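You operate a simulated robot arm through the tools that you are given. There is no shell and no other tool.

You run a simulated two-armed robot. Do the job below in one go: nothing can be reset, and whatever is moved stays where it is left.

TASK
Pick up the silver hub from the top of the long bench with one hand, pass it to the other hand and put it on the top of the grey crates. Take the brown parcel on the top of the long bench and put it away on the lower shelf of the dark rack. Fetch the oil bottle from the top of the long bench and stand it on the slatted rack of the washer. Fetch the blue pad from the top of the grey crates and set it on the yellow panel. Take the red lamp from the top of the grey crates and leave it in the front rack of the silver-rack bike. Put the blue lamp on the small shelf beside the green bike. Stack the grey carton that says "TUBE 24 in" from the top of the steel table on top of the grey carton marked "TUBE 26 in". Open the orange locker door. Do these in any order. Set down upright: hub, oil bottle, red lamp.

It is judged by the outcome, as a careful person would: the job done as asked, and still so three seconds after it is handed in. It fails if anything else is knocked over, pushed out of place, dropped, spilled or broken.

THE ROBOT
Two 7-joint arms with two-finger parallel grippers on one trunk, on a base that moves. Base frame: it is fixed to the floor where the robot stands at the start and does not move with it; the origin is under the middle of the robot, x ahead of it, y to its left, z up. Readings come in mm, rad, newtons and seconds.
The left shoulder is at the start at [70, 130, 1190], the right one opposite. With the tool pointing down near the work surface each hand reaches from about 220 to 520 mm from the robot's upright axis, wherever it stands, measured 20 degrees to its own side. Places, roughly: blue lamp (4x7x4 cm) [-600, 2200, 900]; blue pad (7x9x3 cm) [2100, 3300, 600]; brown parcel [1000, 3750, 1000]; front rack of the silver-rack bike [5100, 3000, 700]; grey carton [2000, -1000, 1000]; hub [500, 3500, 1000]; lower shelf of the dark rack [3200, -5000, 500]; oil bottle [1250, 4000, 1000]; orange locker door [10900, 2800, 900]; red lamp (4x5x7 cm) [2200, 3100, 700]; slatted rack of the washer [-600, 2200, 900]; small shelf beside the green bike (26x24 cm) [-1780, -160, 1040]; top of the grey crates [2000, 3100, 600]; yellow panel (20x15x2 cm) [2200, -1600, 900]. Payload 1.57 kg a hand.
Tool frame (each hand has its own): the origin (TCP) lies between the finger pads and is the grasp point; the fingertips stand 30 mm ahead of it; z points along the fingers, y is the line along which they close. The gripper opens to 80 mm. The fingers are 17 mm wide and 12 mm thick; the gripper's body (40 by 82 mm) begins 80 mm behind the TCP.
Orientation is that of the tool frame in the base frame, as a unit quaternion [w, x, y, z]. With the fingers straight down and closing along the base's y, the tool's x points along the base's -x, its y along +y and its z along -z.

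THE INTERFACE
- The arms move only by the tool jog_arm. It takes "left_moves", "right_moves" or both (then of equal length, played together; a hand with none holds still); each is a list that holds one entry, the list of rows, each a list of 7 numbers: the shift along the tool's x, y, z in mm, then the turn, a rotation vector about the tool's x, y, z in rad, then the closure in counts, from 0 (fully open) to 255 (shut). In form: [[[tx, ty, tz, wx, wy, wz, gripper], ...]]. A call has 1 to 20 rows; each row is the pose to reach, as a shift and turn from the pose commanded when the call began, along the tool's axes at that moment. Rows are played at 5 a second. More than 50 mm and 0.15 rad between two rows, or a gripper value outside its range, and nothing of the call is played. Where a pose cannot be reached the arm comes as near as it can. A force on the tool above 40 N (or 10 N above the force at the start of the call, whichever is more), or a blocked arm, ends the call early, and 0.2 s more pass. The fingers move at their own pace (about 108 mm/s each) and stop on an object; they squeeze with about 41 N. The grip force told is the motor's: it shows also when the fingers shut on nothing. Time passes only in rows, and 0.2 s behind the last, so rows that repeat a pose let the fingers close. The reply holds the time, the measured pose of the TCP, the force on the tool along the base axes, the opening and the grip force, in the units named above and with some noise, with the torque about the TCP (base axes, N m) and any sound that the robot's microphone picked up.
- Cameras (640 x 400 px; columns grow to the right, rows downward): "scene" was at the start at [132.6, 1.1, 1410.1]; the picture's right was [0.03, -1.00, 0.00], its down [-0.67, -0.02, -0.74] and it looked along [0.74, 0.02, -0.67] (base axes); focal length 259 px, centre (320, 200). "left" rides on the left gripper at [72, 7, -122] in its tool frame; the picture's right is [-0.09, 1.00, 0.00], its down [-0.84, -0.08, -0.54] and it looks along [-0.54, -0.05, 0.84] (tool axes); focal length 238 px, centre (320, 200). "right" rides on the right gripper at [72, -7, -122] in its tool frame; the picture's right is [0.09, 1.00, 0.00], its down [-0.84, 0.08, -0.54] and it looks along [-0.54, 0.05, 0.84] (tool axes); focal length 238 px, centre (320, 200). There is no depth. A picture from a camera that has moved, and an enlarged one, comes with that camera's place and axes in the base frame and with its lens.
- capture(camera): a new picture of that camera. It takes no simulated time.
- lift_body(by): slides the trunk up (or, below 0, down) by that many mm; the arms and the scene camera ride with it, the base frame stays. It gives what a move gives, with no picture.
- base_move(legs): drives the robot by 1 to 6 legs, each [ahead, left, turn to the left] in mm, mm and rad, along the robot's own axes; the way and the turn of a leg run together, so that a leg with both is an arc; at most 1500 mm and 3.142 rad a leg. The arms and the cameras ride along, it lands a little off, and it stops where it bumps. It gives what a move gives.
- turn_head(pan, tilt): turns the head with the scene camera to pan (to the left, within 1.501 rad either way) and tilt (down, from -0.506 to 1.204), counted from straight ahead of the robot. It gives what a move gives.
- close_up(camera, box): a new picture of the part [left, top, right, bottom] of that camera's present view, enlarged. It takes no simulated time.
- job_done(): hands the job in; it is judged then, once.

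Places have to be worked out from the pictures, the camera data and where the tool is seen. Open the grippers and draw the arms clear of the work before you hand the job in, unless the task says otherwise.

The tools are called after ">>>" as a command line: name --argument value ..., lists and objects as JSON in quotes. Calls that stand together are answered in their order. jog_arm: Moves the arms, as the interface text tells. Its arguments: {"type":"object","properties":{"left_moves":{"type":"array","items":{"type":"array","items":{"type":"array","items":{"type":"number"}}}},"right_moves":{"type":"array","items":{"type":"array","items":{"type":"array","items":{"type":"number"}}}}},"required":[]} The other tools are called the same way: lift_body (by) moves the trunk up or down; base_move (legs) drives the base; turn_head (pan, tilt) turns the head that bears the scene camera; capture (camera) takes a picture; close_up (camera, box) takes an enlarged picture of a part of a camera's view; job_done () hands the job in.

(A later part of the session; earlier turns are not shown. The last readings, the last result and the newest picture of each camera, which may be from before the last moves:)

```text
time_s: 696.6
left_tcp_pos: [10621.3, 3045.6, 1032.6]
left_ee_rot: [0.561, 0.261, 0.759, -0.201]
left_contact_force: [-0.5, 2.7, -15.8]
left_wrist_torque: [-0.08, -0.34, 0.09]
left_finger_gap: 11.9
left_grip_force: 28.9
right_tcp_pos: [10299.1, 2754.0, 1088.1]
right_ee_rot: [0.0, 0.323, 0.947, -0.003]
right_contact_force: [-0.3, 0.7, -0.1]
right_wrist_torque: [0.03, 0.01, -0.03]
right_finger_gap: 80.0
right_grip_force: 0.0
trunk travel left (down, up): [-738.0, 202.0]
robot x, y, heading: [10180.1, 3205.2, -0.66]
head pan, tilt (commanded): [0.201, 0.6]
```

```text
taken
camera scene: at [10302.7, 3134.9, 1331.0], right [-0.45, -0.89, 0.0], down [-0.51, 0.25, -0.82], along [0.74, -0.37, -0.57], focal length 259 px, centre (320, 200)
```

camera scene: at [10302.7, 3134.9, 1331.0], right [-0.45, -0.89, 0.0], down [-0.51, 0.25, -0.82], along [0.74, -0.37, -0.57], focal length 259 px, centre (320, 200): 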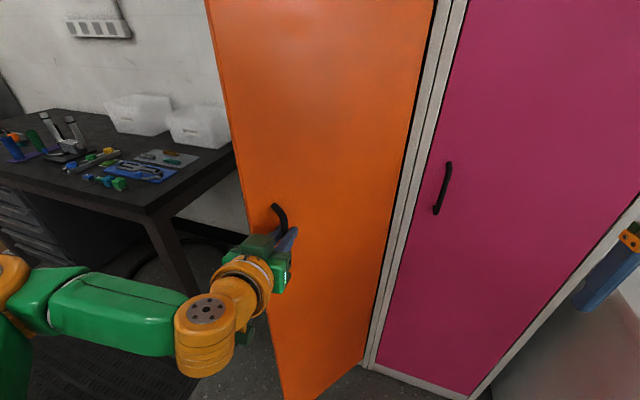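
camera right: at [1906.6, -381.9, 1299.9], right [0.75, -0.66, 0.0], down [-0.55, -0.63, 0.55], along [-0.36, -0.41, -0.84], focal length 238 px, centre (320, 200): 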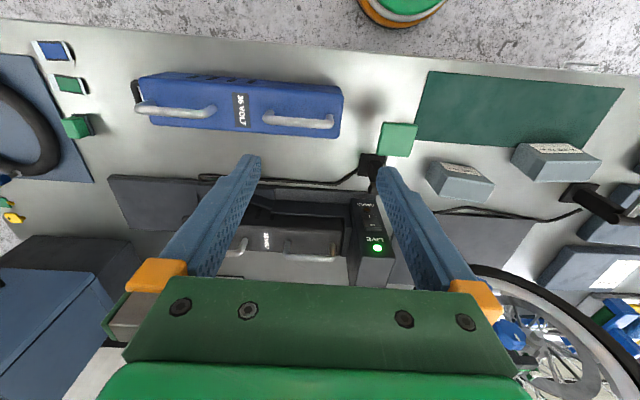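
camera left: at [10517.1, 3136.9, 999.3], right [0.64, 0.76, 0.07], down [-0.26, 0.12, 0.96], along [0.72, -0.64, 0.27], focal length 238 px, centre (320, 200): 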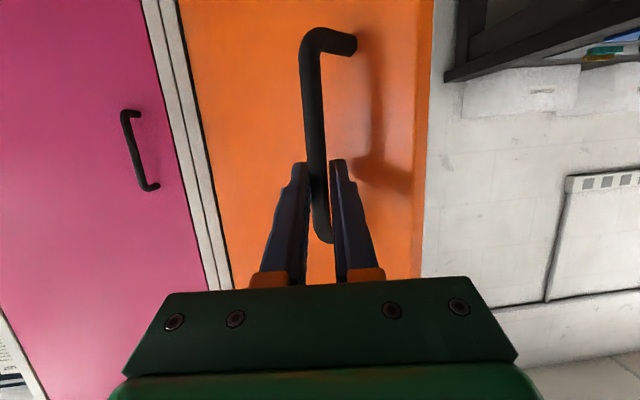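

About 50° now and forces are small. I repeat the same arc leg twice more.

>>> base_move --legs '[[-8, -111, 0.15]]'

>>> base_move --legs '[[-8, -111, 0.15]]'

>>> capture --camera "left"

>>> capture --camera "scene"

>>> turn_head --pan -0.6 --tilt 0.5

>>> capture --camera "scene"

```text
time_s: 697.8
left_tcp_pos: [10568.8, 3028.0, 1034.2]
left_ee_rot: [0.575, 0.203, 0.776, -0.161]
left_contact_force: [-4.9, 12.9, -16.1]
left_wrist_torque: [0.07, -0.31, 0.12]
left_finger_gap: 11.6
left_grip_force: 28.9
right_tcp_pos: [10293.6, 2690.4, 1090.0]
right_ee_rot: [0.002, 0.252, 0.968, -0.004]
right_contact_force: [-0.3, 0.5, 0.9]
right_wrist_torque: [-0.01, 0.0, 0.01]
right_finger_gap: 79.8
right_grip_force: 0.0
trunk travel left (down, up): [-738.0, 202.0]
robot x, y, heading: [10110.6, 3118.5, -0.518]
head pan, tilt (commanded): [0.201, 0.6]
```

```text
time_s: 699.0
left_tcp_pos: [10520.9, 3000.1, 1032.7]
left_ee_rot: [0.585, 0.144, 0.789, -0.117]
left_contact_force: [-6.6, 12.4, -14.1]
left_wrist_torque: [0.1, -0.42, 0.12]
left_finger_gap: 12.0
left_grip_force: 29.3
right_tcp_pos: [10301.8, 2625.5, 1090.4]
right_ee_rot: [0.002, 0.177, 0.984, -0.005]
right_contact_force: [0.5, 0.2, 0.2]
right_wrist_torque: [0.02, 0.02, 0.0]
right_finger_gap: 80.0
right_grip_force: 0.0
trunk travel left (down, up): [-738.0, 202.0]
robot x, y, heading: [10060.1, 3022.8, -0.362]
head pan, tilt (commanded): [0.201, 0.6]
```

```text
taken
camera left: at [10395.4, 3056.1, 1000.1], right [0.39, 0.92, 0.07], down [-0.28, 0.04, 0.96], along [0.88, -0.39, 0.28], focal length 238 px, centre (320, 200)
```

left: 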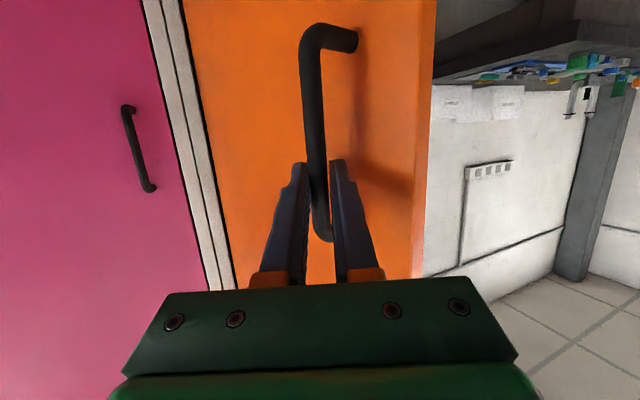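

```text
taken
camera scene: at [10189.8, 2992.2, 1331.5], right [-0.16, -0.99, 0.01], down [-0.56, 0.09, -0.83], along [0.81, -0.14, -0.56], focal length 259 px, centre (320, 200)
```

scene: 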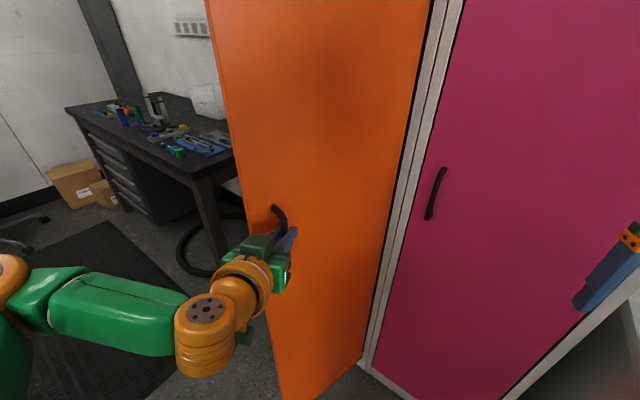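

```text
time_s: 700.2
left_tcp_pos: [10519.6, 2999.8, 1033.2]
left_ee_rot: [0.586, 0.143, 0.789, -0.115]
left_contact_force: [-7.5, 10.7, -8.2]
left_wrist_torque: [0.51, 0.61, 0.02]
left_finger_gap: 11.6
left_grip_force: 29.7
right_tcp_pos: [10299.3, 2624.3, 1090.2]
right_ee_rot: [0.003, 0.177, 0.984, -0.004]
right_contact_force: [0.0, 0.5, 0.0]
right_wrist_torque: [-0.02, 0.01, -0.01]
right_finger_gap: 79.9
right_grip_force: 0.0
trunk travel left (down, up): [-738.0, 202.0]
robot x, y, heading: [10055.6, 3020.7, -0.362]
head pan, tilt (commanded): [-0.6, 0.499]
```

```text
taken
camera scene: at [10153.0, 2930.4, 1340.9], right [-0.82, -0.57, 0.0], down [-0.27, 0.39, -0.88], along [0.5, -0.72, -0.48], focal length 259 px, centre (320, 200)
```

scene: 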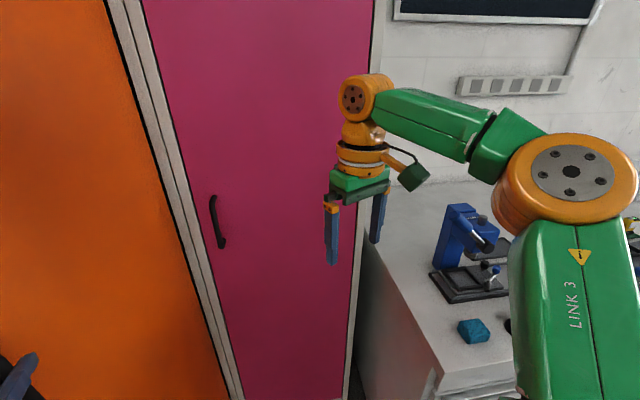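

Door is ~68° open. Before swinging further I retract the right hand so it stays clear of the bench and pink locker.

>>> jog_arm --right_moves '[[[35, 0, -5, 0, 0, 0, 0], [70, 0, -10, 0, 0, 0, 0], [105, 0, -15, 0, 0, 0, 0], [130, 0, -20, 0, 0, 0, 0]]]'

>>> base_move --legs '[[-8, -111, 0.15]]'

>>> capture --camera "left"

>>> capture --camera "scene"

```text
time_s: 701.2
left_tcp_pos: [10520.6, 3000.8, 1033.1]
left_ee_rot: [0.586, 0.144, 0.789, -0.116]
left_contact_force: [-7.1, 11.3, -11.5]
left_wrist_torque: [0.3, -0.01, 0.04]
left_finger_gap: 11.9
left_grip_force: 29.2
right_tcp_pos: [10177.5, 2670.5, 1107.2]
right_ee_rot: [0.003, 0.176, 0.984, -0.004]
right_contact_force: [0.6, -0.7, 0.0]
right_wrist_torque: [-0.02, 0.01, -0.01]
right_finger_gap: 80.0
right_grip_force: 0.0
trunk travel left (down, up): [-738.0, 202.0]
robot x, y, heading: [10058.0, 3018.7, -0.361]
head pan, tilt (commanded): [-0.6, 0.499]
```

```text
time_s: 702.4
left_tcp_pos: [10479.2, 2967.7, 1035.1]
left_ee_rot: [0.594, 0.083, 0.797, -0.072]
left_contact_force: [-9.6, 11.8, -10.7]
left_wrist_torque: [0.1, -0.48, 0.15]
left_finger_gap: 11.9
left_grip_force: 29.4
right_tcp_pos: [10188.1, 2589.9, 1108.2]
right_ee_rot: [0.003, 0.102, 0.995, -0.005]
right_contact_force: [-0.5, 0.8, -0.5]
right_wrist_torque: [-0.03, -0.01, 0.0]
right_finger_gap: 80.1
right_grip_force: 0.0
trunk travel left (down, up): [-738.0, 202.0]
robot x, y, heading: [10017.6, 2916.5, -0.209]
head pan, tilt (commanded): [-0.6, 0.499]
```

```text
taken
camera left: at [10346.2, 3002.1, 1000.8], right [0.24, 0.97, 0.07], down [-0.29, 0.0, 0.96], along [0.93, -0.25, 0.28], focal length 238 px, centre (320, 200)
```

left: 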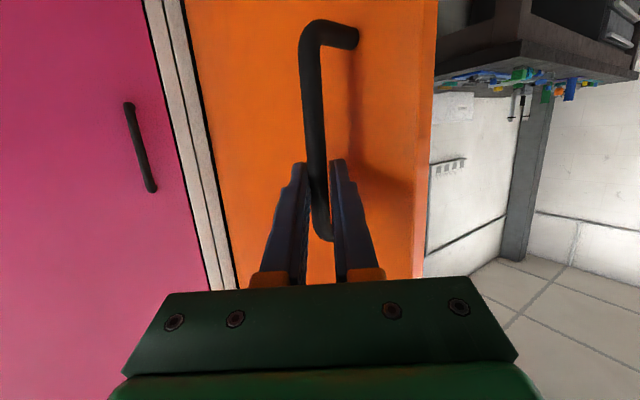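

```text
taken
camera scene: at [10126.0, 2843.4, 1341.2], right [-0.73, -0.69, 0.0], down [-0.33, 0.34, -0.88], along [0.6, -0.64, -0.47], focal length 259 px, centre (320, 200)
```

scene: 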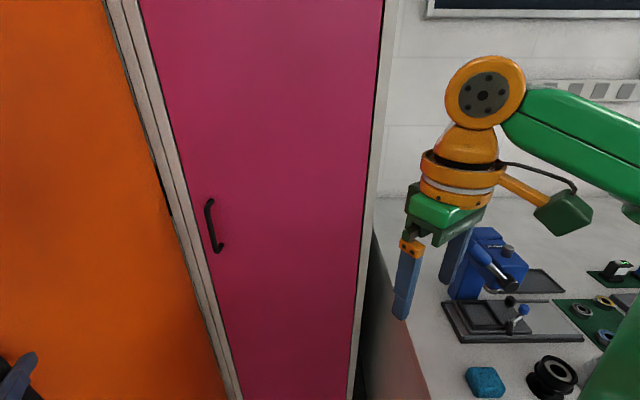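

The door is ~77° open. I release by opening the fingers partly (to avoid touching the door), then back straight away.

>>> jog_arm --left_moves '[[[0, 0, 0, 0, 0, 0, 180], [0, 0, 0, 0, 0, 0, 130], [0, 0, 0, 0, 0, 0, 125], [0, 0, 0, 0, 0, 0, 125]]]'

>>> capture --camera "left"

```text
time_s: 703.4
left_tcp_pos: [10480.0, 2962.0, 1035.3]
left_ee_rot: [0.593, 0.084, 0.798, -0.069]
left_contact_force: [-0.3, -0.4, -0.1]
left_wrist_torque: [-0.01, -0.01, 0.02]
left_finger_gap: 41.2
left_grip_force: 0.2
right_tcp_pos: [10189.8, 2583.2, 1105.8]
right_ee_rot: [0.003, 0.102, 0.995, -0.002]
right_contact_force: [0.3, -0.2, 0.1]
right_wrist_torque: [0.01, 0.01, 0.0]
right_finger_gap: 80.0
right_grip_force: 0.0
trunk travel left (down, up): [-738.0, 202.0]
robot x, y, heading: [10017.0, 2914.9, -0.215]
head pan, tilt (commanded): [-0.6, 0.499]
```

```text
taken
camera left: at [10347.6, 2997.1, 1000.7], right [0.24, 0.97, 0.08], down [-0.29, 0.0, 0.96], along [0.93, -0.25, 0.28], focal length 238 px, centre (320, 200)
```

left: 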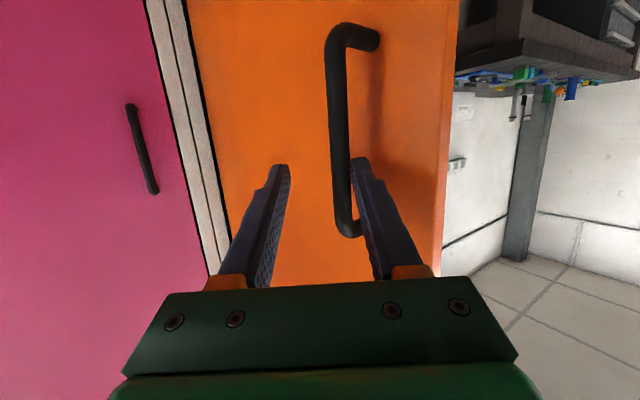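

The bar is free between the fingers. I back away 180 mm and check the door.

>>> base_move --legs '[[-180, 0, 0]]'

>>> turn_head --pan 0.1 --tilt 0.4

>>> capture --camera "scene"

>>> capture --camera "left"

```text
time_s: 704.9
left_tcp_pos: [10307.3, 2999.2, 1033.9]
left_ee_rot: [0.592, 0.084, 0.798, -0.069]
left_contact_force: [1.2, 0.6, 0.2]
left_wrist_torque: [0.0, 0.0, -0.01]
left_finger_gap: 40.8
left_grip_force: 0.1
right_tcp_pos: [10019.0, 2620.8, 1104.6]
right_ee_rot: [0.001, 0.102, 0.995, -0.002]
right_contact_force: [0.1, -0.6, -0.6]
right_wrist_torque: [0.03, 0.02, 0.01]
right_finger_gap: 79.8
right_grip_force: 0.1
trunk travel left (down, up): [-738.0, 202.0]
robot x, y, heading: [9841.3, 2952.3, -0.212]
head pan, tilt (commanded): [-0.6, 0.499]
```

```text
time_s: 705.9
left_tcp_pos: [10306.1, 2998.4, 1034.7]
left_ee_rot: [0.593, 0.083, 0.798, -0.069]
left_contact_force: [1.0, 0.4, -0.2]
left_wrist_torque: [0.02, 0.03, 0.0]
left_finger_gap: 40.6
left_grip_force: 0.0
right_tcp_pos: [10017.2, 2622.0, 1106.5]
right_ee_rot: [0.001, 0.1, 0.995, -0.002]
right_contact_force: [-0.9, 0.1, 0.0]
right_wrist_torque: [0.01, -0.03, 0.02]
right_finger_gap: 80.2
right_grip_force: 0.1
trunk travel left (down, up): [-738.0, 202.0]
robot x, y, heading: [9841.5, 2951.8, -0.209]
head pan, tilt (commanded): [0.099, 0.4]
```

```text
taken
camera scene: at [9983.8, 2929.1, 1349.6], right [-0.11, -0.99, 0.0], down [-0.39, 0.04, -0.92], along [0.92, -0.1, -0.39], focal length 259 px, centre (320, 200)
```

scene: 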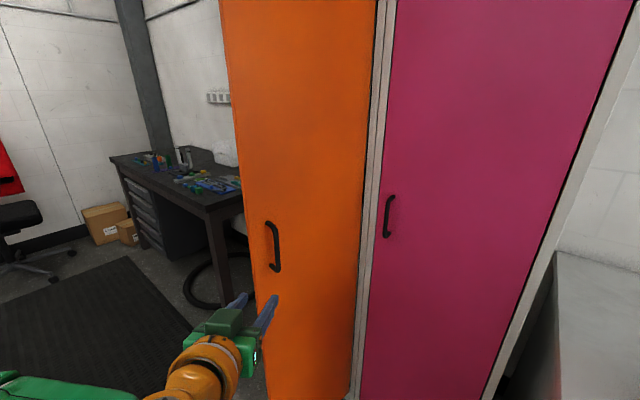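

```text
taken
camera left: at [10173.7, 3034.6, 1000.6], right [0.24, 0.97, 0.08], down [-0.29, 0.0, 0.96], along [0.93, -0.25, 0.28], focal length 238 px, centre (320, 200)
```

left: 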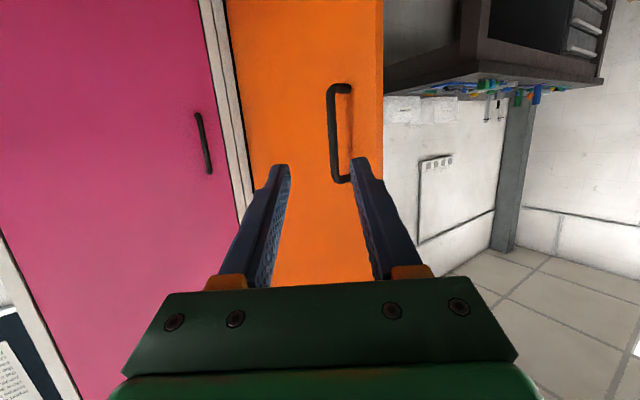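

The door stands ~70° open. To open it fully, I'll push it from its inner side: first back off, face the locker squarely, and slide left past the door's edge.

>>> base_move --legs '[[-200, 0, 0], [0, 0, -0.587]]'

>>> turn_head --pan 0.4 --tilt 0.5

>>> capture --camera "scene"

```text
time_s: 709.1
left_tcp_pos: [10057.6, 2776.8, 1033.6]
left_ee_rot: [0.546, 0.313, 0.739, -0.239]
left_contact_force: [0.3, 1.0, -1.0]
left_wrist_torque: [-0.01, -0.02, 0.0]
left_finger_gap: 41.2
left_grip_force: 0.1
right_tcp_pos: [9607.4, 2622.4, 1105.8]
right_ee_rot: [0.002, 0.386, 0.922, -0.003]
right_contact_force: [-0.5, 0.5, -0.7]
right_wrist_torque: [0.03, -0.01, 0.02]
right_finger_gap: 79.9
right_grip_force: 0.1
trunk travel left (down, up): [-738.0, 202.0]
robot x, y, heading: [9648.4, 2993.7, -0.8]
head pan, tilt (commanded): [0.099, 0.4]
```

```text
time_s: 710.0
left_tcp_pos: [10057.2, 2776.6, 1034.7]
left_ee_rot: [0.547, 0.312, 0.739, -0.239]
left_contact_force: [0.9, 0.3, 0.7]
left_wrist_torque: [-0.01, -0.01, -0.02]
left_finger_gap: 40.9
left_grip_force: 0.0
right_tcp_pos: [9605.9, 2622.9, 1106.9]
right_ee_rot: [0.001, 0.386, 0.922, -0.003]
right_contact_force: [0.3, -0.7, 0.0]
right_wrist_torque: [0.02, -0.01, -0.01]
right_finger_gap: 79.9
right_grip_force: 0.2
trunk travel left (down, up): [-738.0, 202.0]
robot x, y, heading: [9646.7, 2994.7, -0.797]
head pan, tilt (commanded): [0.4, 0.499]
```

```text
taken
camera scene: at [9764.0, 2921.0, 1340.6], right [-0.39, -0.92, 0.0], down [-0.44, 0.19, -0.88], along [0.81, -0.34, -0.48], focal length 259 px, centre (320, 200)
```

scene: 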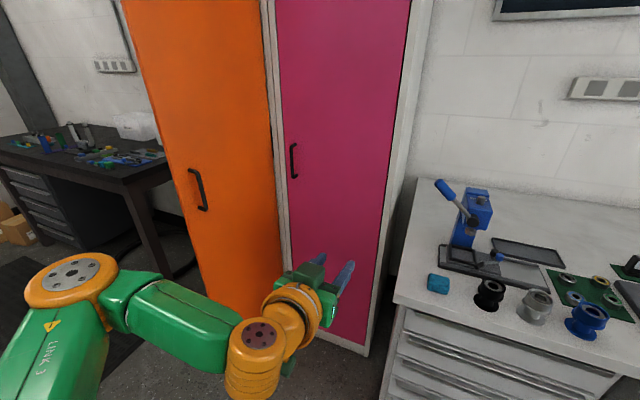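

Clear so far. I slide left 660 mm, passing in front of the open door's edge.

>>> base_move --legs '[[0, 665, 0]]'

>>> turn_head --pan -0.1 --tilt 0.5

>>> capture --camera "scene"

>>> capture --camera "left"

```text
time_s: 713.4
left_tcp_pos: [10503.5, 3211.9, 1035.5]
left_ee_rot: [0.551, 0.314, 0.738, -0.231]
left_contact_force: [0.1, -1.2, -0.4]
left_wrist_torque: [0.03, 0.03, 0.01]
left_finger_gap: 40.7
left_grip_force: 0.0
right_tcp_pos: [10054.0, 3053.4, 1100.2]
right_ee_rot: [0.005, 0.383, 0.924, 0.006]
right_contact_force: [0.3, 0.8, 0.1]
right_wrist_torque: [0.01, -0.03, -0.02]
right_finger_gap: 80.1
right_grip_force: 0.1
trunk travel left (down, up): [-738.0, 202.0]
robot x, y, heading: [10101.6, 3437.0, -0.799]
head pan, tilt (commanded): [0.4, 0.499]
stopped in leg 1: the robot was blocked; the commanded pose is now the measured one
```

```text
time_s: 714.3
left_tcp_pos: [10504.7, 3211.2, 1036.1]
left_ee_rot: [0.551, 0.315, 0.738, -0.231]
left_contact_force: [-1.1, 1.3, 0.7]
left_wrist_torque: [-0.01, 0.0, -0.01]
left_finger_gap: 41.1
left_grip_force: 0.0
right_tcp_pos: [10053.4, 3053.6, 1100.8]
right_ee_rot: [0.005, 0.384, 0.923, 0.006]
right_contact_force: [1.1, 0.6, 0.1]
right_wrist_torque: [-0.01, -0.02, 0.01]
right_finger_gap: 80.0
right_grip_force: 0.0
trunk travel left (down, up): [-738.0, 202.0]
robot x, y, heading: [10103.7, 3439.6, -0.797]
head pan, tilt (commanded): [-0.099, 0.499]
```

```text
taken
camera scene: at [10179.5, 3314.2, 1340.1], right [-0.78, -0.63, -0.02], down [-0.29, 0.38, -0.88], along [0.56, -0.68, -0.48], focal length 259 px, centre (320, 200)
```

scene: 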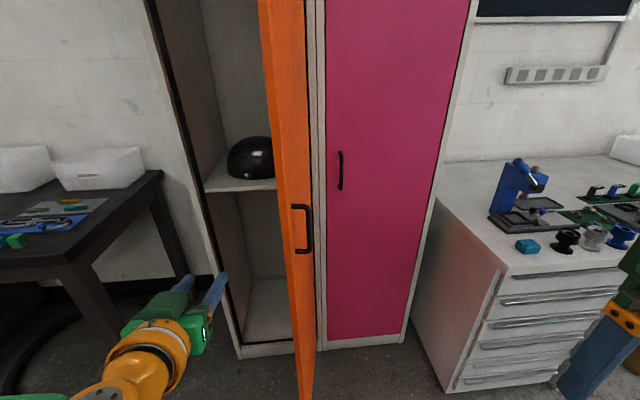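

```text
taken
camera left: at [10414.0, 3314.0, 1002.9], right [0.73, 0.67, 0.09], down [-0.25, 0.14, 0.96], along [0.63, -0.73, 0.27], focal length 238 px, centre (320, 200)
```

left: 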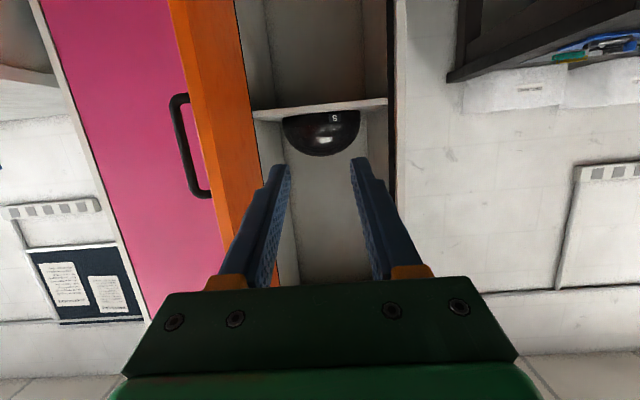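

The locker interior is visible and the door stands wide open, but the base was blocked by something on my left. I look there immediately.

>>> turn_head --pan 1.3 --tilt 0.9

>>> capture --camera "scene"

>>> turn_head --pan 1.5 --tilt 0.4

>>> capture --camera "scene"

```text
time_s: 715.9
left_tcp_pos: [10505.2, 3210.7, 1036.2]
left_ee_rot: [0.55, 0.315, 0.739, -0.23]
left_contact_force: [0.3, -0.3, -0.2]
left_wrist_torque: [0.01, 0.04, 0.01]
left_finger_gap: 40.6
left_grip_force: 0.1
right_tcp_pos: [10054.0, 3053.9, 1101.8]
right_ee_rot: [0.004, 0.385, 0.923, 0.005]
right_contact_force: [0.3, 0.6, 0.0]
right_wrist_torque: [0.01, -0.01, 0.0]
right_finger_gap: 79.7
right_grip_force: 0.0
trunk travel left (down, up): [-738.0, 202.0]
robot x, y, heading: [10102.4, 3438.7, -0.795]
head pan, tilt (commanded): [1.3, 0.901]
```

```text
taken
camera scene: at [10189.3, 3421.8, 1307.7], right [0.48, -0.88, -0.01], down [-0.68, -0.37, -0.63], along [0.55, 0.31, -0.77], focal length 259 px, centre (320, 200)
```

scene: 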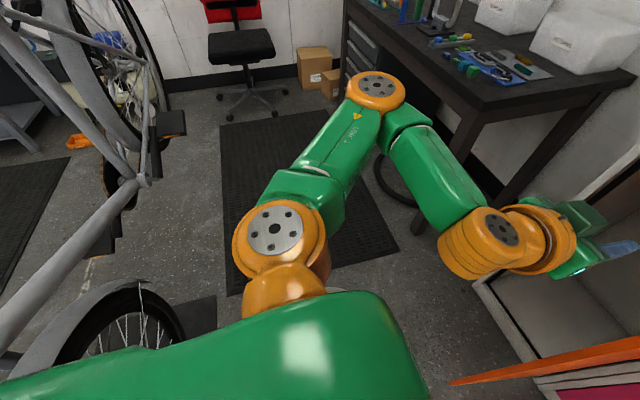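

```text
time_s: 716.8
left_tcp_pos: [10504.9, 3210.6, 1036.7]
left_ee_rot: [0.55, 0.315, 0.738, -0.231]
left_contact_force: [1.0, -0.7, -0.5]
left_wrist_torque: [-0.01, -0.03, 0.03]
left_finger_gap: 41.0
left_grip_force: 0.1
right_tcp_pos: [10054.5, 3054.1, 1100.0]
right_ee_rot: [0.004, 0.384, 0.923, 0.006]
right_contact_force: [-0.4, 1.2, -0.2]
right_wrist_torque: [0.03, 0.01, 0.0]
right_finger_gap: 80.1
right_grip_force: 0.0
trunk travel left (down, up): [-738.0, 202.0]
robot x, y, heading: [10104.7, 3436.4, -0.796]
head pan, tilt (commanded): [1.499, 0.4]
```

```text
taken
camera scene: at [10193.5, 3444.5, 1350.9], right [0.65, -0.76, 0.0], down [-0.29, -0.24, -0.93], along [0.71, 0.6, -0.37], focal length 259 px, centre (320, 200)
```

scene: 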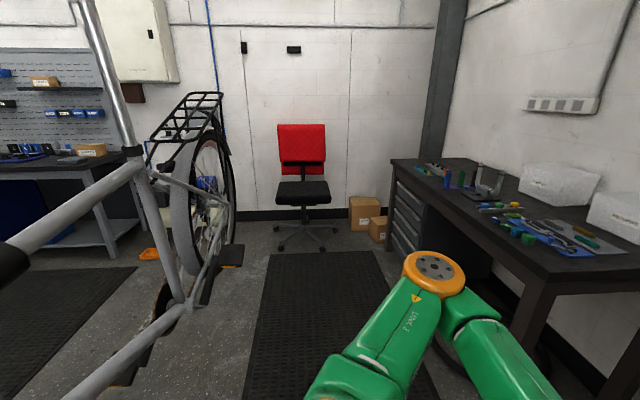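

My base touched the front of the bike in the repair stand. I move right, away from it, and check that the bike is undisturbed.

>>> base_move --legs '[[0, -120, 0]]'

>>> capture --camera "scene"

>>> turn_head --pan 1.5 --tilt 0.8

>>> capture --camera "scene"

```text
time_s: 718.0
left_tcp_pos: [10430.5, 3140.5, 1033.6]
left_ee_rot: [0.547, 0.31, 0.74, -0.238]
left_contact_force: [-0.4, 0.1, -1.0]
left_wrist_torque: [-0.01, -0.01, 0.03]
left_finger_gap: 40.9
left_grip_force: 0.1
right_tcp_pos: [9982.0, 2983.2, 1106.0]
right_ee_rot: [0.002, 0.384, 0.923, -0.004]
right_contact_force: [-0.6, -0.6, 0.7]
right_wrist_torque: [0.01, -0.02, 0.0]
right_finger_gap: 80.1
right_grip_force: 0.1
trunk travel left (down, up): [-738.0, 202.0]
robot x, y, heading: [10014.3, 3352.9, -0.794]
head pan, tilt (commanded): [1.499, 0.4]
```

```text
taken
camera scene: at [10123.4, 3377.8, 1349.5], right [0.65, -0.76, 0.0], down [-0.3, -0.25, -0.92], along [0.7, 0.6, -0.39], focal length 259 px, centre (320, 200)
```

scene: 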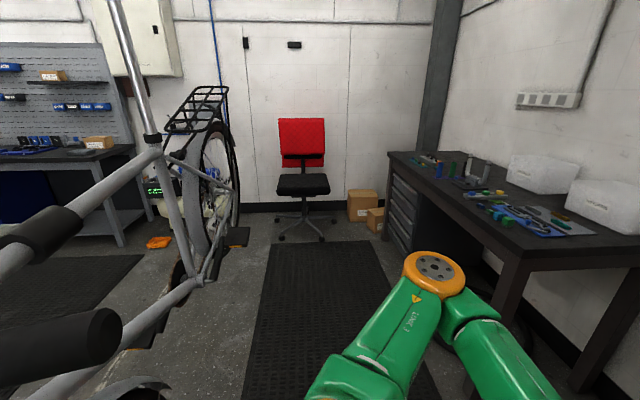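

```text
time_s: 718.9
left_tcp_pos: [10429.7, 3138.4, 1034.0]
left_ee_rot: [0.548, 0.31, 0.74, -0.238]
left_contact_force: [0.0, 0.0, 0.2]
left_wrist_torque: [0.01, -0.01, 0.0]
left_finger_gap: 40.7
left_grip_force: 0.0
right_tcp_pos: [9978.7, 2981.6, 1105.2]
right_ee_rot: [0.002, 0.384, 0.923, -0.003]
right_contact_force: [-0.2, -0.3, -0.5]
right_wrist_torque: [-0.02, -0.01, 0.05]
right_finger_gap: 80.1
right_grip_force: 0.1
trunk travel left (down, up): [-738.0, 202.0]
robot x, y, heading: [10022.4, 3354.0, -0.791]
head pan, tilt (commanded): [1.499, 0.799]
```

```text
taken
camera scene: at [10112.7, 3368.6, 1314.7], right [0.65, -0.76, 0.0], down [-0.55, -0.46, -0.7], along [0.53, 0.45, -0.72], focal length 259 px, centre (320, 200)
```

scene: 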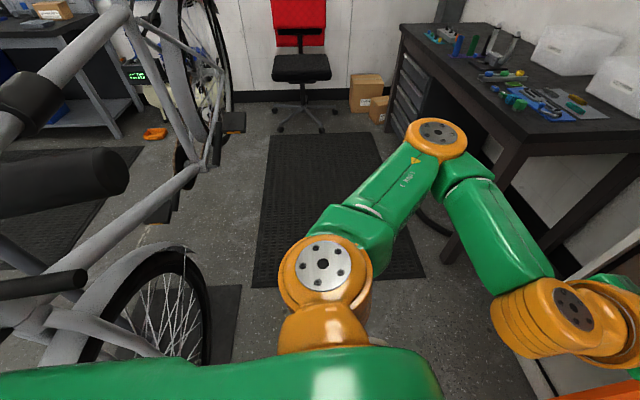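

The bike still stands upright. I move well away to the right, restore the left hand to a neutral, fully open pose, and then look back at the door and the bike.

>>> base_move --legs '[[-60, -500, 0]]'

>>> jog_arm --left_moves '[[[0, 0, -10, 0, 0.14, 0, 0], [0, 0, -20, 0, 0.28, 0, 0], [0, 0, -25, 0, 0.42, 0, 0], [0, 0, -30, 0, 0.56, 0, 0], [0, 0, -35, 0, 0.7, 0, 0], [0, 0, -40, 0, 0.84, 0, 0], [0, 0, -45, 0, 0.98, 0, 0], [0, 0, -50, 0, 1.12, 0, 0], [0, 0, -55, 0, 1.25, 0, 0], [0, 0, -55, 0, 1.25, 0, 0]]]'

>>> turn_head --pan 0.6 --tilt 0.4

>>> capture --camera "scene"

```text
time_s: 721.9
left_tcp_pos: [10029.9, 2830.9, 1034.1]
left_ee_rot: [0.548, 0.31, 0.74, -0.238]
left_contact_force: [0.3, 0.6, -1.1]
left_wrist_torque: [-0.01, 0.02, -0.01]
left_finger_gap: 40.8
left_grip_force: 0.1
right_tcp_pos: [9581.5, 2675.2, 1106.7]
right_ee_rot: [0.002, 0.385, 0.923, -0.003]
right_contact_force: [1.4, -0.7, 1.1]
right_wrist_torque: [-0.01, 0.02, 0.0]
right_finger_gap: 79.9
right_grip_force: 0.0
trunk travel left (down, up): [-738.0, 202.0]
robot x, y, heading: [9617.0, 3049.9, -0.798]
head pan, tilt (commanded): [1.499, 0.799]
```

```text
time_s: 724.1
left_tcp_pos: [9992.7, 2867.4, 1050.6]
left_ee_rot: [0.011, 0.391, 0.92, -0.011]
left_contact_force: [-1.0, -0.5, 0.8]
left_wrist_torque: [0.01, 0.01, 0.0]
left_finger_gap: 79.9
left_grip_force: 0.0
right_tcp_pos: [9580.9, 2674.7, 1106.1]
right_ee_rot: [0.002, 0.384, 0.923, -0.003]
right_contact_force: [0.7, 0.5, 0.3]
right_wrist_torque: [-0.03, 0.0, 0.02]
right_finger_gap: 80.2
right_grip_force: 0.2
trunk travel left (down, up): [-738.0, 202.0]
robot x, y, heading: [9619.3, 3043.8, -0.798]
head pan, tilt (commanded): [1.499, 0.799]
```

```text
time_s: 725.3
left_tcp_pos: [9993.2, 2868.3, 1049.5]
left_ee_rot: [0.012, 0.391, 0.92, -0.012]
left_contact_force: [0.0, 0.7, -0.1]
left_wrist_torque: [0.01, 0.0, 0.03]
left_finger_gap: 79.9
left_grip_force: 0.1
right_tcp_pos: [9579.9, 2674.1, 1106.9]
right_ee_rot: [0.002, 0.384, 0.923, -0.002]
right_contact_force: [0.2, 0.2, 0.0]
right_wrist_torque: [-0.04, 0.03, 0.0]
right_finger_gap: 80.1
right_grip_force: 0.0
trunk travel left (down, up): [-738.0, 202.0]
robot x, y, heading: [9616.5, 3044.1, -0.791]
head pan, tilt (commanded): [0.6, 0.4]
```

```text
taken
camera scene: at [9742.2, 2990.7, 1349.6], right [-0.19, -0.98, 0.0], down [-0.38, 0.08, -0.92], along [0.9, -0.18, -0.39], focal length 259 px, centre (320, 200)
```

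scene: 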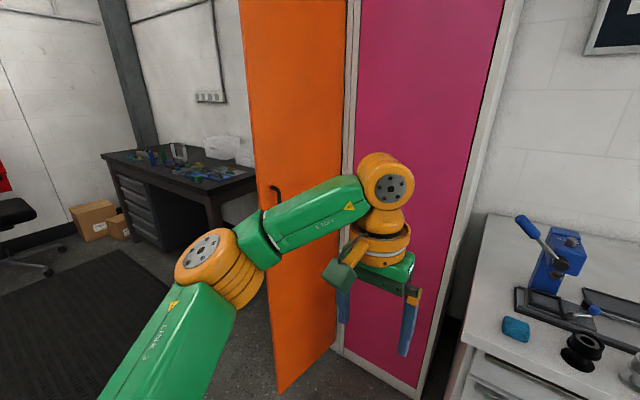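

The door stays wide open. I return to the spot from which I photographed the bike earlier, to compare whether the bump moved it.

>>> base_move --legs '[[0, 0, 1.624], [-440, 232, 0]]'

>>> lift_body --by 90

>>> turn_head --pan 0.4 --tilt 0.3

>>> capture --camera "scene"

>>> turn_head --pan -0.4 --tilt 0.3

>>> capture --camera "scene"

```text
time_s: 729.1
left_tcp_pos: [9840.5, 3398.5, 1050.2]
left_ee_rot: [0.017, -0.336, 0.942, 0.0]
left_contact_force: [28.4, -15.0, -2.3]
left_wrist_torque: [0.3, 0.61, -0.2]
left_finger_gap: 53.6
left_grip_force: 0.0
right_tcp_pos: [10000.6, 2975.4, 1100.8]
right_ee_rot: [-0.003, -0.348, 0.937, 0.003]
right_contact_force: [-0.2, 0.4, 0.3]
right_wrist_torque: [-0.01, 0.02, 0.01]
right_finger_gap: 80.3
right_grip_force: 0.2
trunk travel left (down, up): [-738.0, 202.0]
robot x, y, heading: [9618.4, 3046.8, 0.702]
head pan, tilt (commanded): [0.6, 0.4]
stopped in leg 1: the force on the tool passed its limit at 43 N (the readings are from after the stop); the commanded pose is now the measured one
```

```text
time_s: 729.8
left_tcp_pos: [9836.6, 3399.0, 1087.6]
left_ee_rot: [0.02, -0.336, 0.942, -0.003]
left_contact_force: [19.1, -16.8, -4.2]
left_wrist_torque: [-0.36, -0.4, -0.05]
left_finger_gap: 58.1
left_grip_force: 0.0
right_tcp_pos: [9996.4, 2976.0, 1140.6]
right_ee_rot: [0.0, -0.347, 0.938, 0.003]
right_contact_force: [-0.6, 0.0, 0.3]
right_wrist_torque: [-0.02, -0.01, -0.01]
right_finger_gap: 80.1
right_grip_force: 0.1
trunk travel left (down, up): [-775.0, 165.0]
robot x, y, heading: [9618.7, 3045.3, 0.706]
head pan, tilt (commanded): [0.6, 0.4]
stopped: the force on the tool passed its limit at 47 N (the readings are from after the stop); the commanded pose is now the measured one
```

```text
time_s: 730.5
left_tcp_pos: [9837.0, 3399.4, 1086.2]
left_ee_rot: [0.018, -0.339, 0.941, -0.001]
left_contact_force: [24.1, -13.8, 6.6]
left_wrist_torque: [0.0, -0.09, -0.26]
left_finger_gap: 57.3
left_grip_force: 0.1
right_tcp_pos: [9998.5, 2975.2, 1138.7]
right_ee_rot: [0.0, -0.35, 0.937, 0.005]
right_contact_force: [-0.6, 0.4, 0.5]
right_wrist_torque: [0.03, -0.02, 0.03]
right_finger_gap: 79.9
right_grip_force: 0.0
trunk travel left (down, up): [-775.0, 165.0]
robot x, y, heading: [9619.0, 3043.2, 0.707]
head pan, tilt (commanded): [0.4, 0.3]
```

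```text
taken
camera scene: at [9711.1, 3151.1, 1395.6], right [0.89, -0.45, -0.01], down [-0.14, -0.26, -0.96], along [0.42, 0.86, -0.29], focal length 259 px, centre (320, 200)
```

scene: 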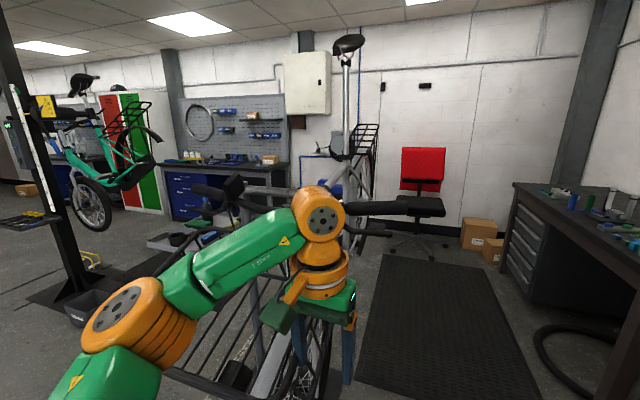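

```text
time_s: 731.7
left_tcp_pos: [9835.0, 3398.1, 1087.9]
left_ee_rot: [0.017, -0.339, 0.94, 0.0]
left_contact_force: [23.2, -13.9, 5.1]
left_wrist_torque: [-0.06, -0.16, -0.18]
left_finger_gap: 57.1
left_grip_force: 0.1
right_tcp_pos: [9997.3, 2975.2, 1138.0]
right_ee_rot: [0.0, -0.349, 0.937, 0.004]
right_contact_force: [-0.2, 0.0, 0.1]
right_wrist_torque: [-0.02, 0.0, 0.06]
right_finger_gap: 80.1
right_grip_force: 0.0
trunk travel left (down, up): [-775.0, 165.0]
robot x, y, heading: [9619.4, 3046.4, 0.712]
head pan, tilt (commanded): [-0.4, 0.3]
```

```text
taken
camera scene: at [9758.1, 3095.7, 1394.6], right [0.3, -0.95, -0.01], down [-0.29, -0.08, -0.95], along [0.91, 0.29, -0.3], focal length 259 px, centre (320, 200)
```

scene: 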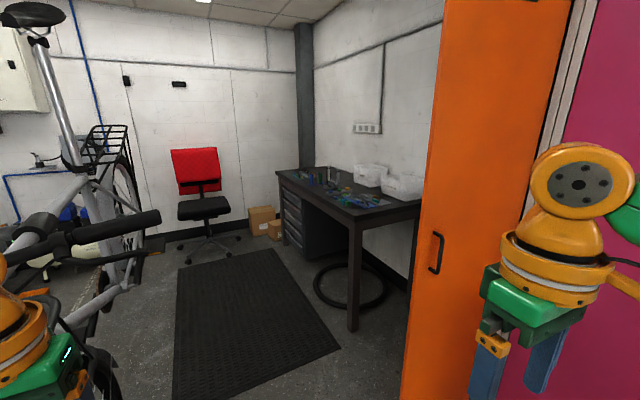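

My left hand has touched the bike while turning. I stop and look with the left camera before undoing the move.

>>> capture --camera "left"

>>> turn_head --pan 0.5 --tilt 0.8

>>> capture --camera "scene"

```text
taken
camera left: at [9772.3, 3355.7, 1206.4], right [-0.56, 0.83, -0.01], down [0.68, 0.47, 0.57], along [0.47, 0.31, -0.82], focal length 238 px, centre (320, 200)
```

left: 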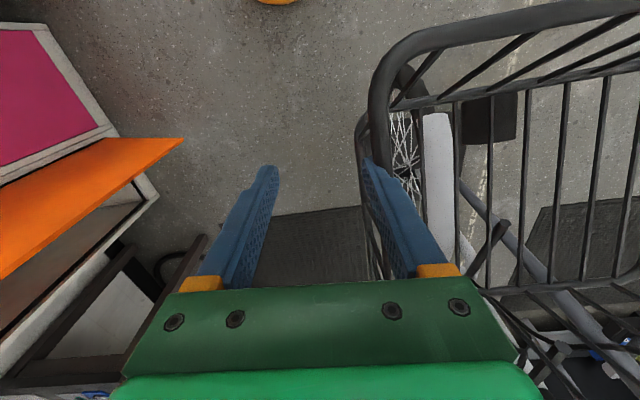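

```text
time_s: 732.9
left_tcp_pos: [9836.1, 3398.2, 1086.8]
left_ee_rot: [0.017, -0.339, 0.94, 0.0]
left_contact_force: [20.5, -16.7, -3.1]
left_wrist_torque: [-0.3, -0.42, -0.03]
left_finger_gap: 56.6
left_grip_force: 0.0
right_tcp_pos: [9997.7, 2974.4, 1137.8]
right_ee_rot: [0.0, -0.35, 0.937, 0.004]
right_contact_force: [0.1, -0.1, -0.1]
right_wrist_torque: [0.03, 0.01, -0.02]
right_finger_gap: 80.2
right_grip_force: 0.1
trunk travel left (down, up): [-775.0, 165.0]
robot x, y, heading: [9617.4, 3045.8, 0.709]
head pan, tilt (commanded): [0.499, 0.799]
```

```text
taken
camera scene: at [9697.0, 3143.0, 1351.2], right [0.93, -0.36, -0.01], down [-0.26, -0.66, -0.7], along [0.24, 0.66, -0.71], focal length 259 px, centre (320, 200)
```

scene: 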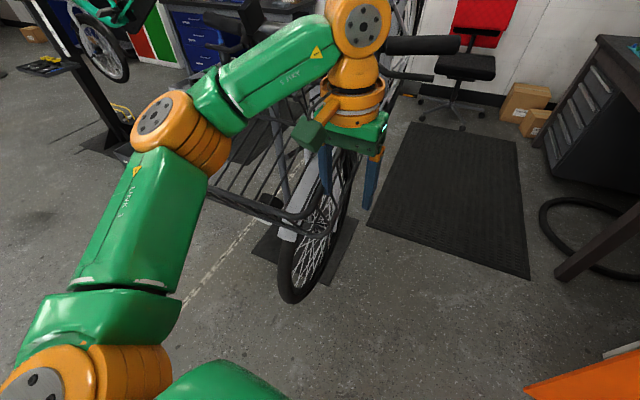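

The left finger presses against the corner of the bike's wire basket. I turn back right to relieve it.

>>> base_move --legs '[[0, 0, -0.12]]'

>>> capture --camera "left"

>>> capture --camera "scene"

```text
time_s: 733.8
left_tcp_pos: [9865.9, 3378.8, 1086.7]
left_ee_rot: [0.021, -0.283, 0.959, -0.006]
left_contact_force: [-0.1, 0.4, 0.1]
left_wrist_torque: [-0.01, -0.01, -0.04]
left_finger_gap: 80.2
left_grip_force: 0.2
right_tcp_pos: [9975.7, 2939.7, 1143.9]
right_ee_rot: [0.003, -0.293, 0.956, -0.002]
right_contact_force: [0.5, 0.0, 0.7]
right_wrist_torque: [-0.04, -0.06, 0.01]
right_finger_gap: 80.0
right_grip_force: 0.0
trunk travel left (down, up): [-775.0, 165.0]
robot x, y, heading: [9617.3, 3045.3, 0.589]
head pan, tilt (commanded): [0.499, 0.799]
```

```text
taken
camera left: at [9796.4, 3345.4, 1205.9], right [-0.46, 0.89, -0.02], down [0.72, 0.39, 0.57], along [0.52, 0.25, -0.82], focal length 238 px, centre (320, 200)
```

left: 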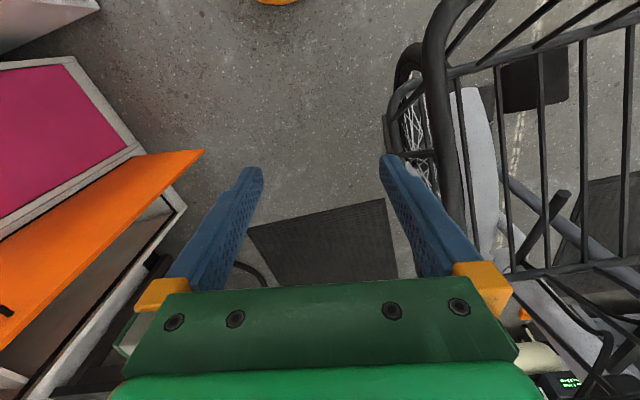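

```text
taken
camera scene: at [9695.3, 3144.0, 1351.3], right [0.89, -0.47, 0.0], down [-0.33, -0.64, -0.7], along [0.33, 0.62, -0.72], focal length 259 px, centre (320, 200)
```

scene: 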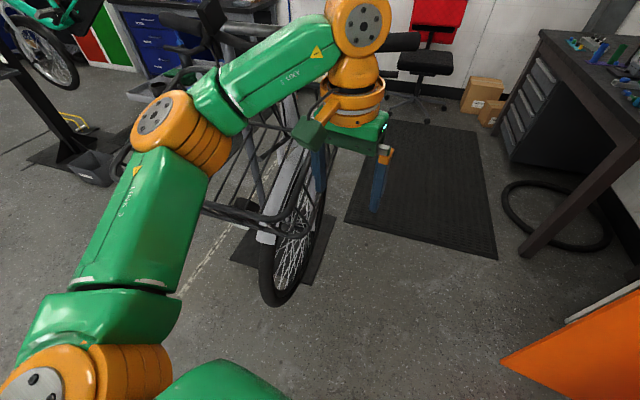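

The hand is free again and the bike still stands upright. I move away to the right and check the bike and the locker from a distance.

>>> base_move --legs '[[0, -260, 0], [-350, 0, 0]]'

>>> turn_head --pan 0.5 --tilt 0.4

>>> capture --camera "scene"

>>> turn_head --pan -0.3 --tilt 0.3

>>> capture --camera "scene"

```text
time_s: 737.6
left_tcp_pos: [9717.3, 2970.1, 1085.8]
left_ee_rot: [0.019, -0.284, 0.959, -0.006]
left_contact_force: [-0.2, -0.3, 1.0]
left_wrist_torque: [0.01, 0.03, 0.02]
left_finger_gap: 79.7
left_grip_force: 0.1
right_tcp_pos: [9829.0, 2531.8, 1141.1]
right_ee_rot: [0.002, -0.294, 0.956, -0.002]
right_contact_force: [-0.1, 1.2, 0.5]
right_wrist_torque: [-0.02, 0.02, -0.03]
right_finger_gap: 79.9
right_grip_force: 0.0
trunk travel left (down, up): [-775.0, 165.0]
robot x, y, heading: [9469.0, 2633.2, 0.59]
head pan, tilt (commanded): [0.499, 0.799]
```

```text
time_s: 738.5
left_tcp_pos: [9716.3, 2968.6, 1086.5]
left_ee_rot: [0.021, -0.283, 0.959, -0.006]
left_contact_force: [0.2, -0.2, -0.1]
left_wrist_torque: [-0.02, 0.03, -0.02]
left_finger_gap: 80.1
left_grip_force: 0.0
right_tcp_pos: [9827.0, 2530.0, 1142.8]
right_ee_rot: [0.004, -0.295, 0.956, -0.002]
right_contact_force: [-0.4, -0.3, 0.8]
right_wrist_torque: [0.01, 0.03, 0.01]
right_finger_gap: 80.2
right_grip_force: 0.1
trunk travel left (down, up): [-775.0, 165.0]
robot x, y, heading: [9468.9, 2634.7, 0.593]
head pan, tilt (commanded): [0.499, 0.4]
```

```text
taken
camera scene: at [9551.6, 2743.7, 1386.3], right [0.89, -0.46, 0.0], down [-0.18, -0.35, -0.92], along [0.43, 0.82, -0.39], focal length 259 px, centre (320, 200)
```

scene: 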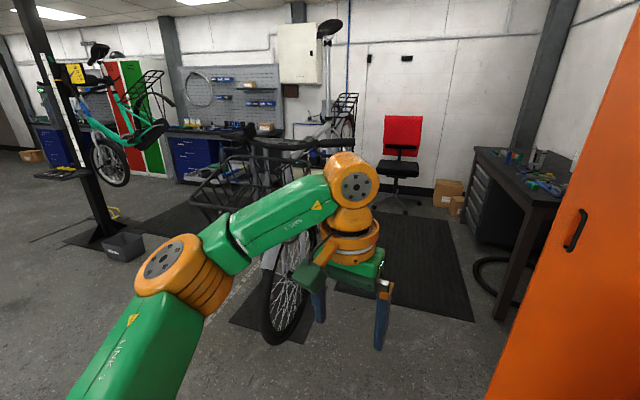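

```text
time_s: 739.6
left_tcp_pos: [9716.1, 2969.1, 1086.7]
left_ee_rot: [0.02, -0.284, 0.959, -0.006]
left_contact_force: [0.7, 0.1, -0.1]
left_wrist_torque: [-0.01, 0.0, -0.02]
left_finger_gap: 80.2
left_grip_force: 0.1
right_tcp_pos: [9827.8, 2529.2, 1142.1]
right_ee_rot: [0.003, -0.294, 0.956, -0.002]
right_contact_force: [-0.2, 0.2, -0.5]
right_wrist_torque: [0.0, 0.02, 0.0]
right_finger_gap: 80.0
right_grip_force: 0.0
trunk travel left (down, up): [-775.0, 165.0]
robot x, y, heading: [9469.6, 2636.5, 0.591]
head pan, tilt (commanded): [-0.3, 0.3]
```

```text
taken
camera scene: at [9598.4, 2688.7, 1395.6], right [0.29, -0.96, 0.0], down [-0.28, -0.08, -0.96], along [0.92, 0.27, -0.3], focal length 259 px, centre (320, 200)
```

scene: 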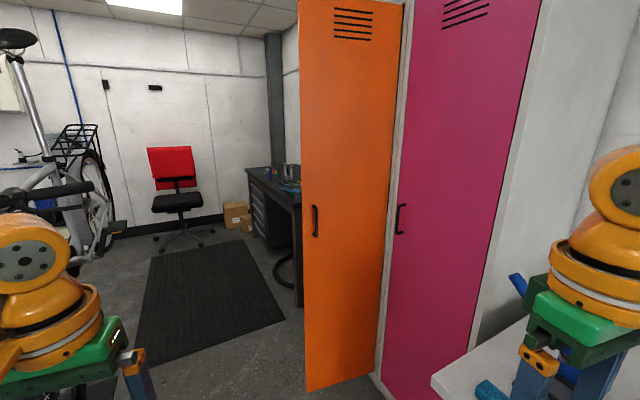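

The bike looks upright and in place. For a direct comparison I go to the exact earlier viewpoint and take the same pictures.

>>> base_move --legs '[[0, 0, 0.242], [-38, 398, 0]]'

>>> lift_body --by 53

>>> turn_head --pan -0.4 --tilt 0.3

>>> capture --camera "scene"

>>> turn_head --pan 0.4 --tilt 0.3

>>> capture --camera "scene"

```text
time_s: 742.9
left_tcp_pos: [9312.2, 3254.9, 1086.0]
left_ee_rot: [0.02, -0.396, 0.918, -0.002]
left_contact_force: [-0.3, -1.0, -0.8]
left_wrist_torque: [0.01, 0.0, -0.02]
left_finger_gap: 79.9
left_grip_force: 0.1
right_tcp_pos: [9525.9, 2855.2, 1142.1]
right_ee_rot: [0.003, -0.407, 0.913, 0.0]
right_contact_force: [0.7, -0.7, -0.3]
right_wrist_torque: [0.03, 0.0, 0.0]
right_finger_gap: 80.1
right_grip_force: 0.0
trunk travel left (down, up): [-775.0, 165.0]
robot x, y, heading: [9149.2, 2873.0, 0.831]
head pan, tilt (commanded): [-0.3, 0.3]
```

```text
time_s: 743.8
left_tcp_pos: [9313.6, 3256.8, 1139.5]
left_ee_rot: [0.021, -0.396, 0.918, -0.003]
left_contact_force: [0.1, 0.2, 0.4]
left_wrist_torque: [0.01, 0.0, -0.02]
left_finger_gap: 80.0
left_grip_force: 0.1
right_tcp_pos: [9526.1, 2857.1, 1195.0]
right_ee_rot: [0.004, -0.407, 0.913, 0.0]
right_contact_force: [-1.1, 0.0, 0.8]
right_wrist_torque: [-0.02, -0.01, -0.02]
right_finger_gap: 80.1
right_grip_force: 0.0
trunk travel left (down, up): [-828.0, 112.0]
robot x, y, heading: [9150.9, 2878.5, 0.833]
head pan, tilt (commanded): [-0.3, 0.3]
```

```text
time_s: 744.5
left_tcp_pos: [9312.6, 3256.5, 1138.4]
left_ee_rot: [0.02, -0.397, 0.918, -0.004]
left_contact_force: [-0.3, 0.1, -0.3]
left_wrist_torque: [-0.01, 0.02, 0.0]
left_finger_gap: 80.1
left_grip_force: 0.0
right_tcp_pos: [9526.0, 2854.8, 1195.2]
right_ee_rot: [0.004, -0.407, 0.913, -0.001]
right_contact_force: [-0.9, -0.6, -0.5]
right_wrist_torque: [-0.01, 0.02, 0.02]
right_finger_gap: 80.2
right_grip_force: 0.0
trunk travel left (down, up): [-828.0, 112.0]
robot x, y, heading: [9150.2, 2870.1, 0.827]
head pan, tilt (commanded): [-0.4, 0.3]
```

```text
taken
camera scene: at [9269.8, 2948.3, 1448.6], right [0.42, -0.91, 0.0], down [-0.27, -0.12, -0.96], along [0.87, 0.4, -0.3], focal length 259 px, centre (320, 200)
```

scene: 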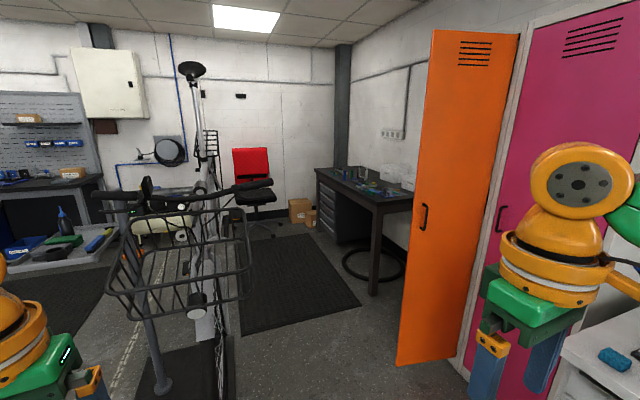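

```text
time_s: 745.6
left_tcp_pos: [9312.4, 3257.2, 1139.3]
left_ee_rot: [0.02, -0.396, 0.918, -0.003]
left_contact_force: [-1.1, -0.3, -0.8]
left_wrist_torque: [0.04, -0.04, 0.0]
left_finger_gap: 79.9
left_grip_force: 0.0
right_tcp_pos: [9525.7, 2856.2, 1196.3]
right_ee_rot: [0.003, -0.407, 0.914, -0.001]
right_contact_force: [-0.6, -0.1, -0.2]
right_wrist_torque: [-0.02, -0.01, 0.0]
right_finger_gap: 79.9
right_grip_force: 0.0
trunk travel left (down, up): [-828.0, 112.0]
robot x, y, heading: [9151.7, 2875.4, 0.83]
head pan, tilt (commanded): [0.4, 0.3]
```

```text
taken
camera scene: at [9216.2, 2997.1, 1448.6], right [0.94, -0.33, 0.0], down [-0.1, -0.28, -0.96], along [0.32, 0.9, -0.3], focal length 259 px, centre (320, 200)
```

scene: 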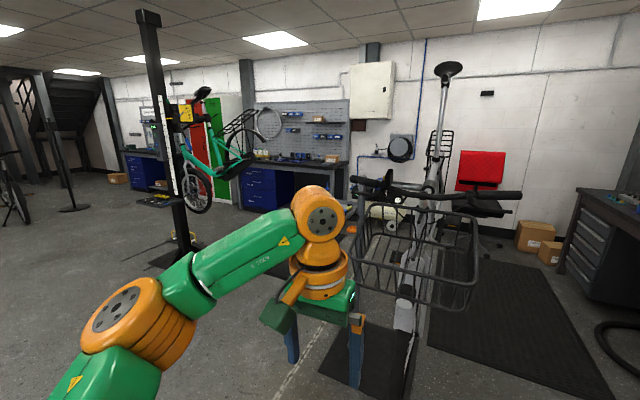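

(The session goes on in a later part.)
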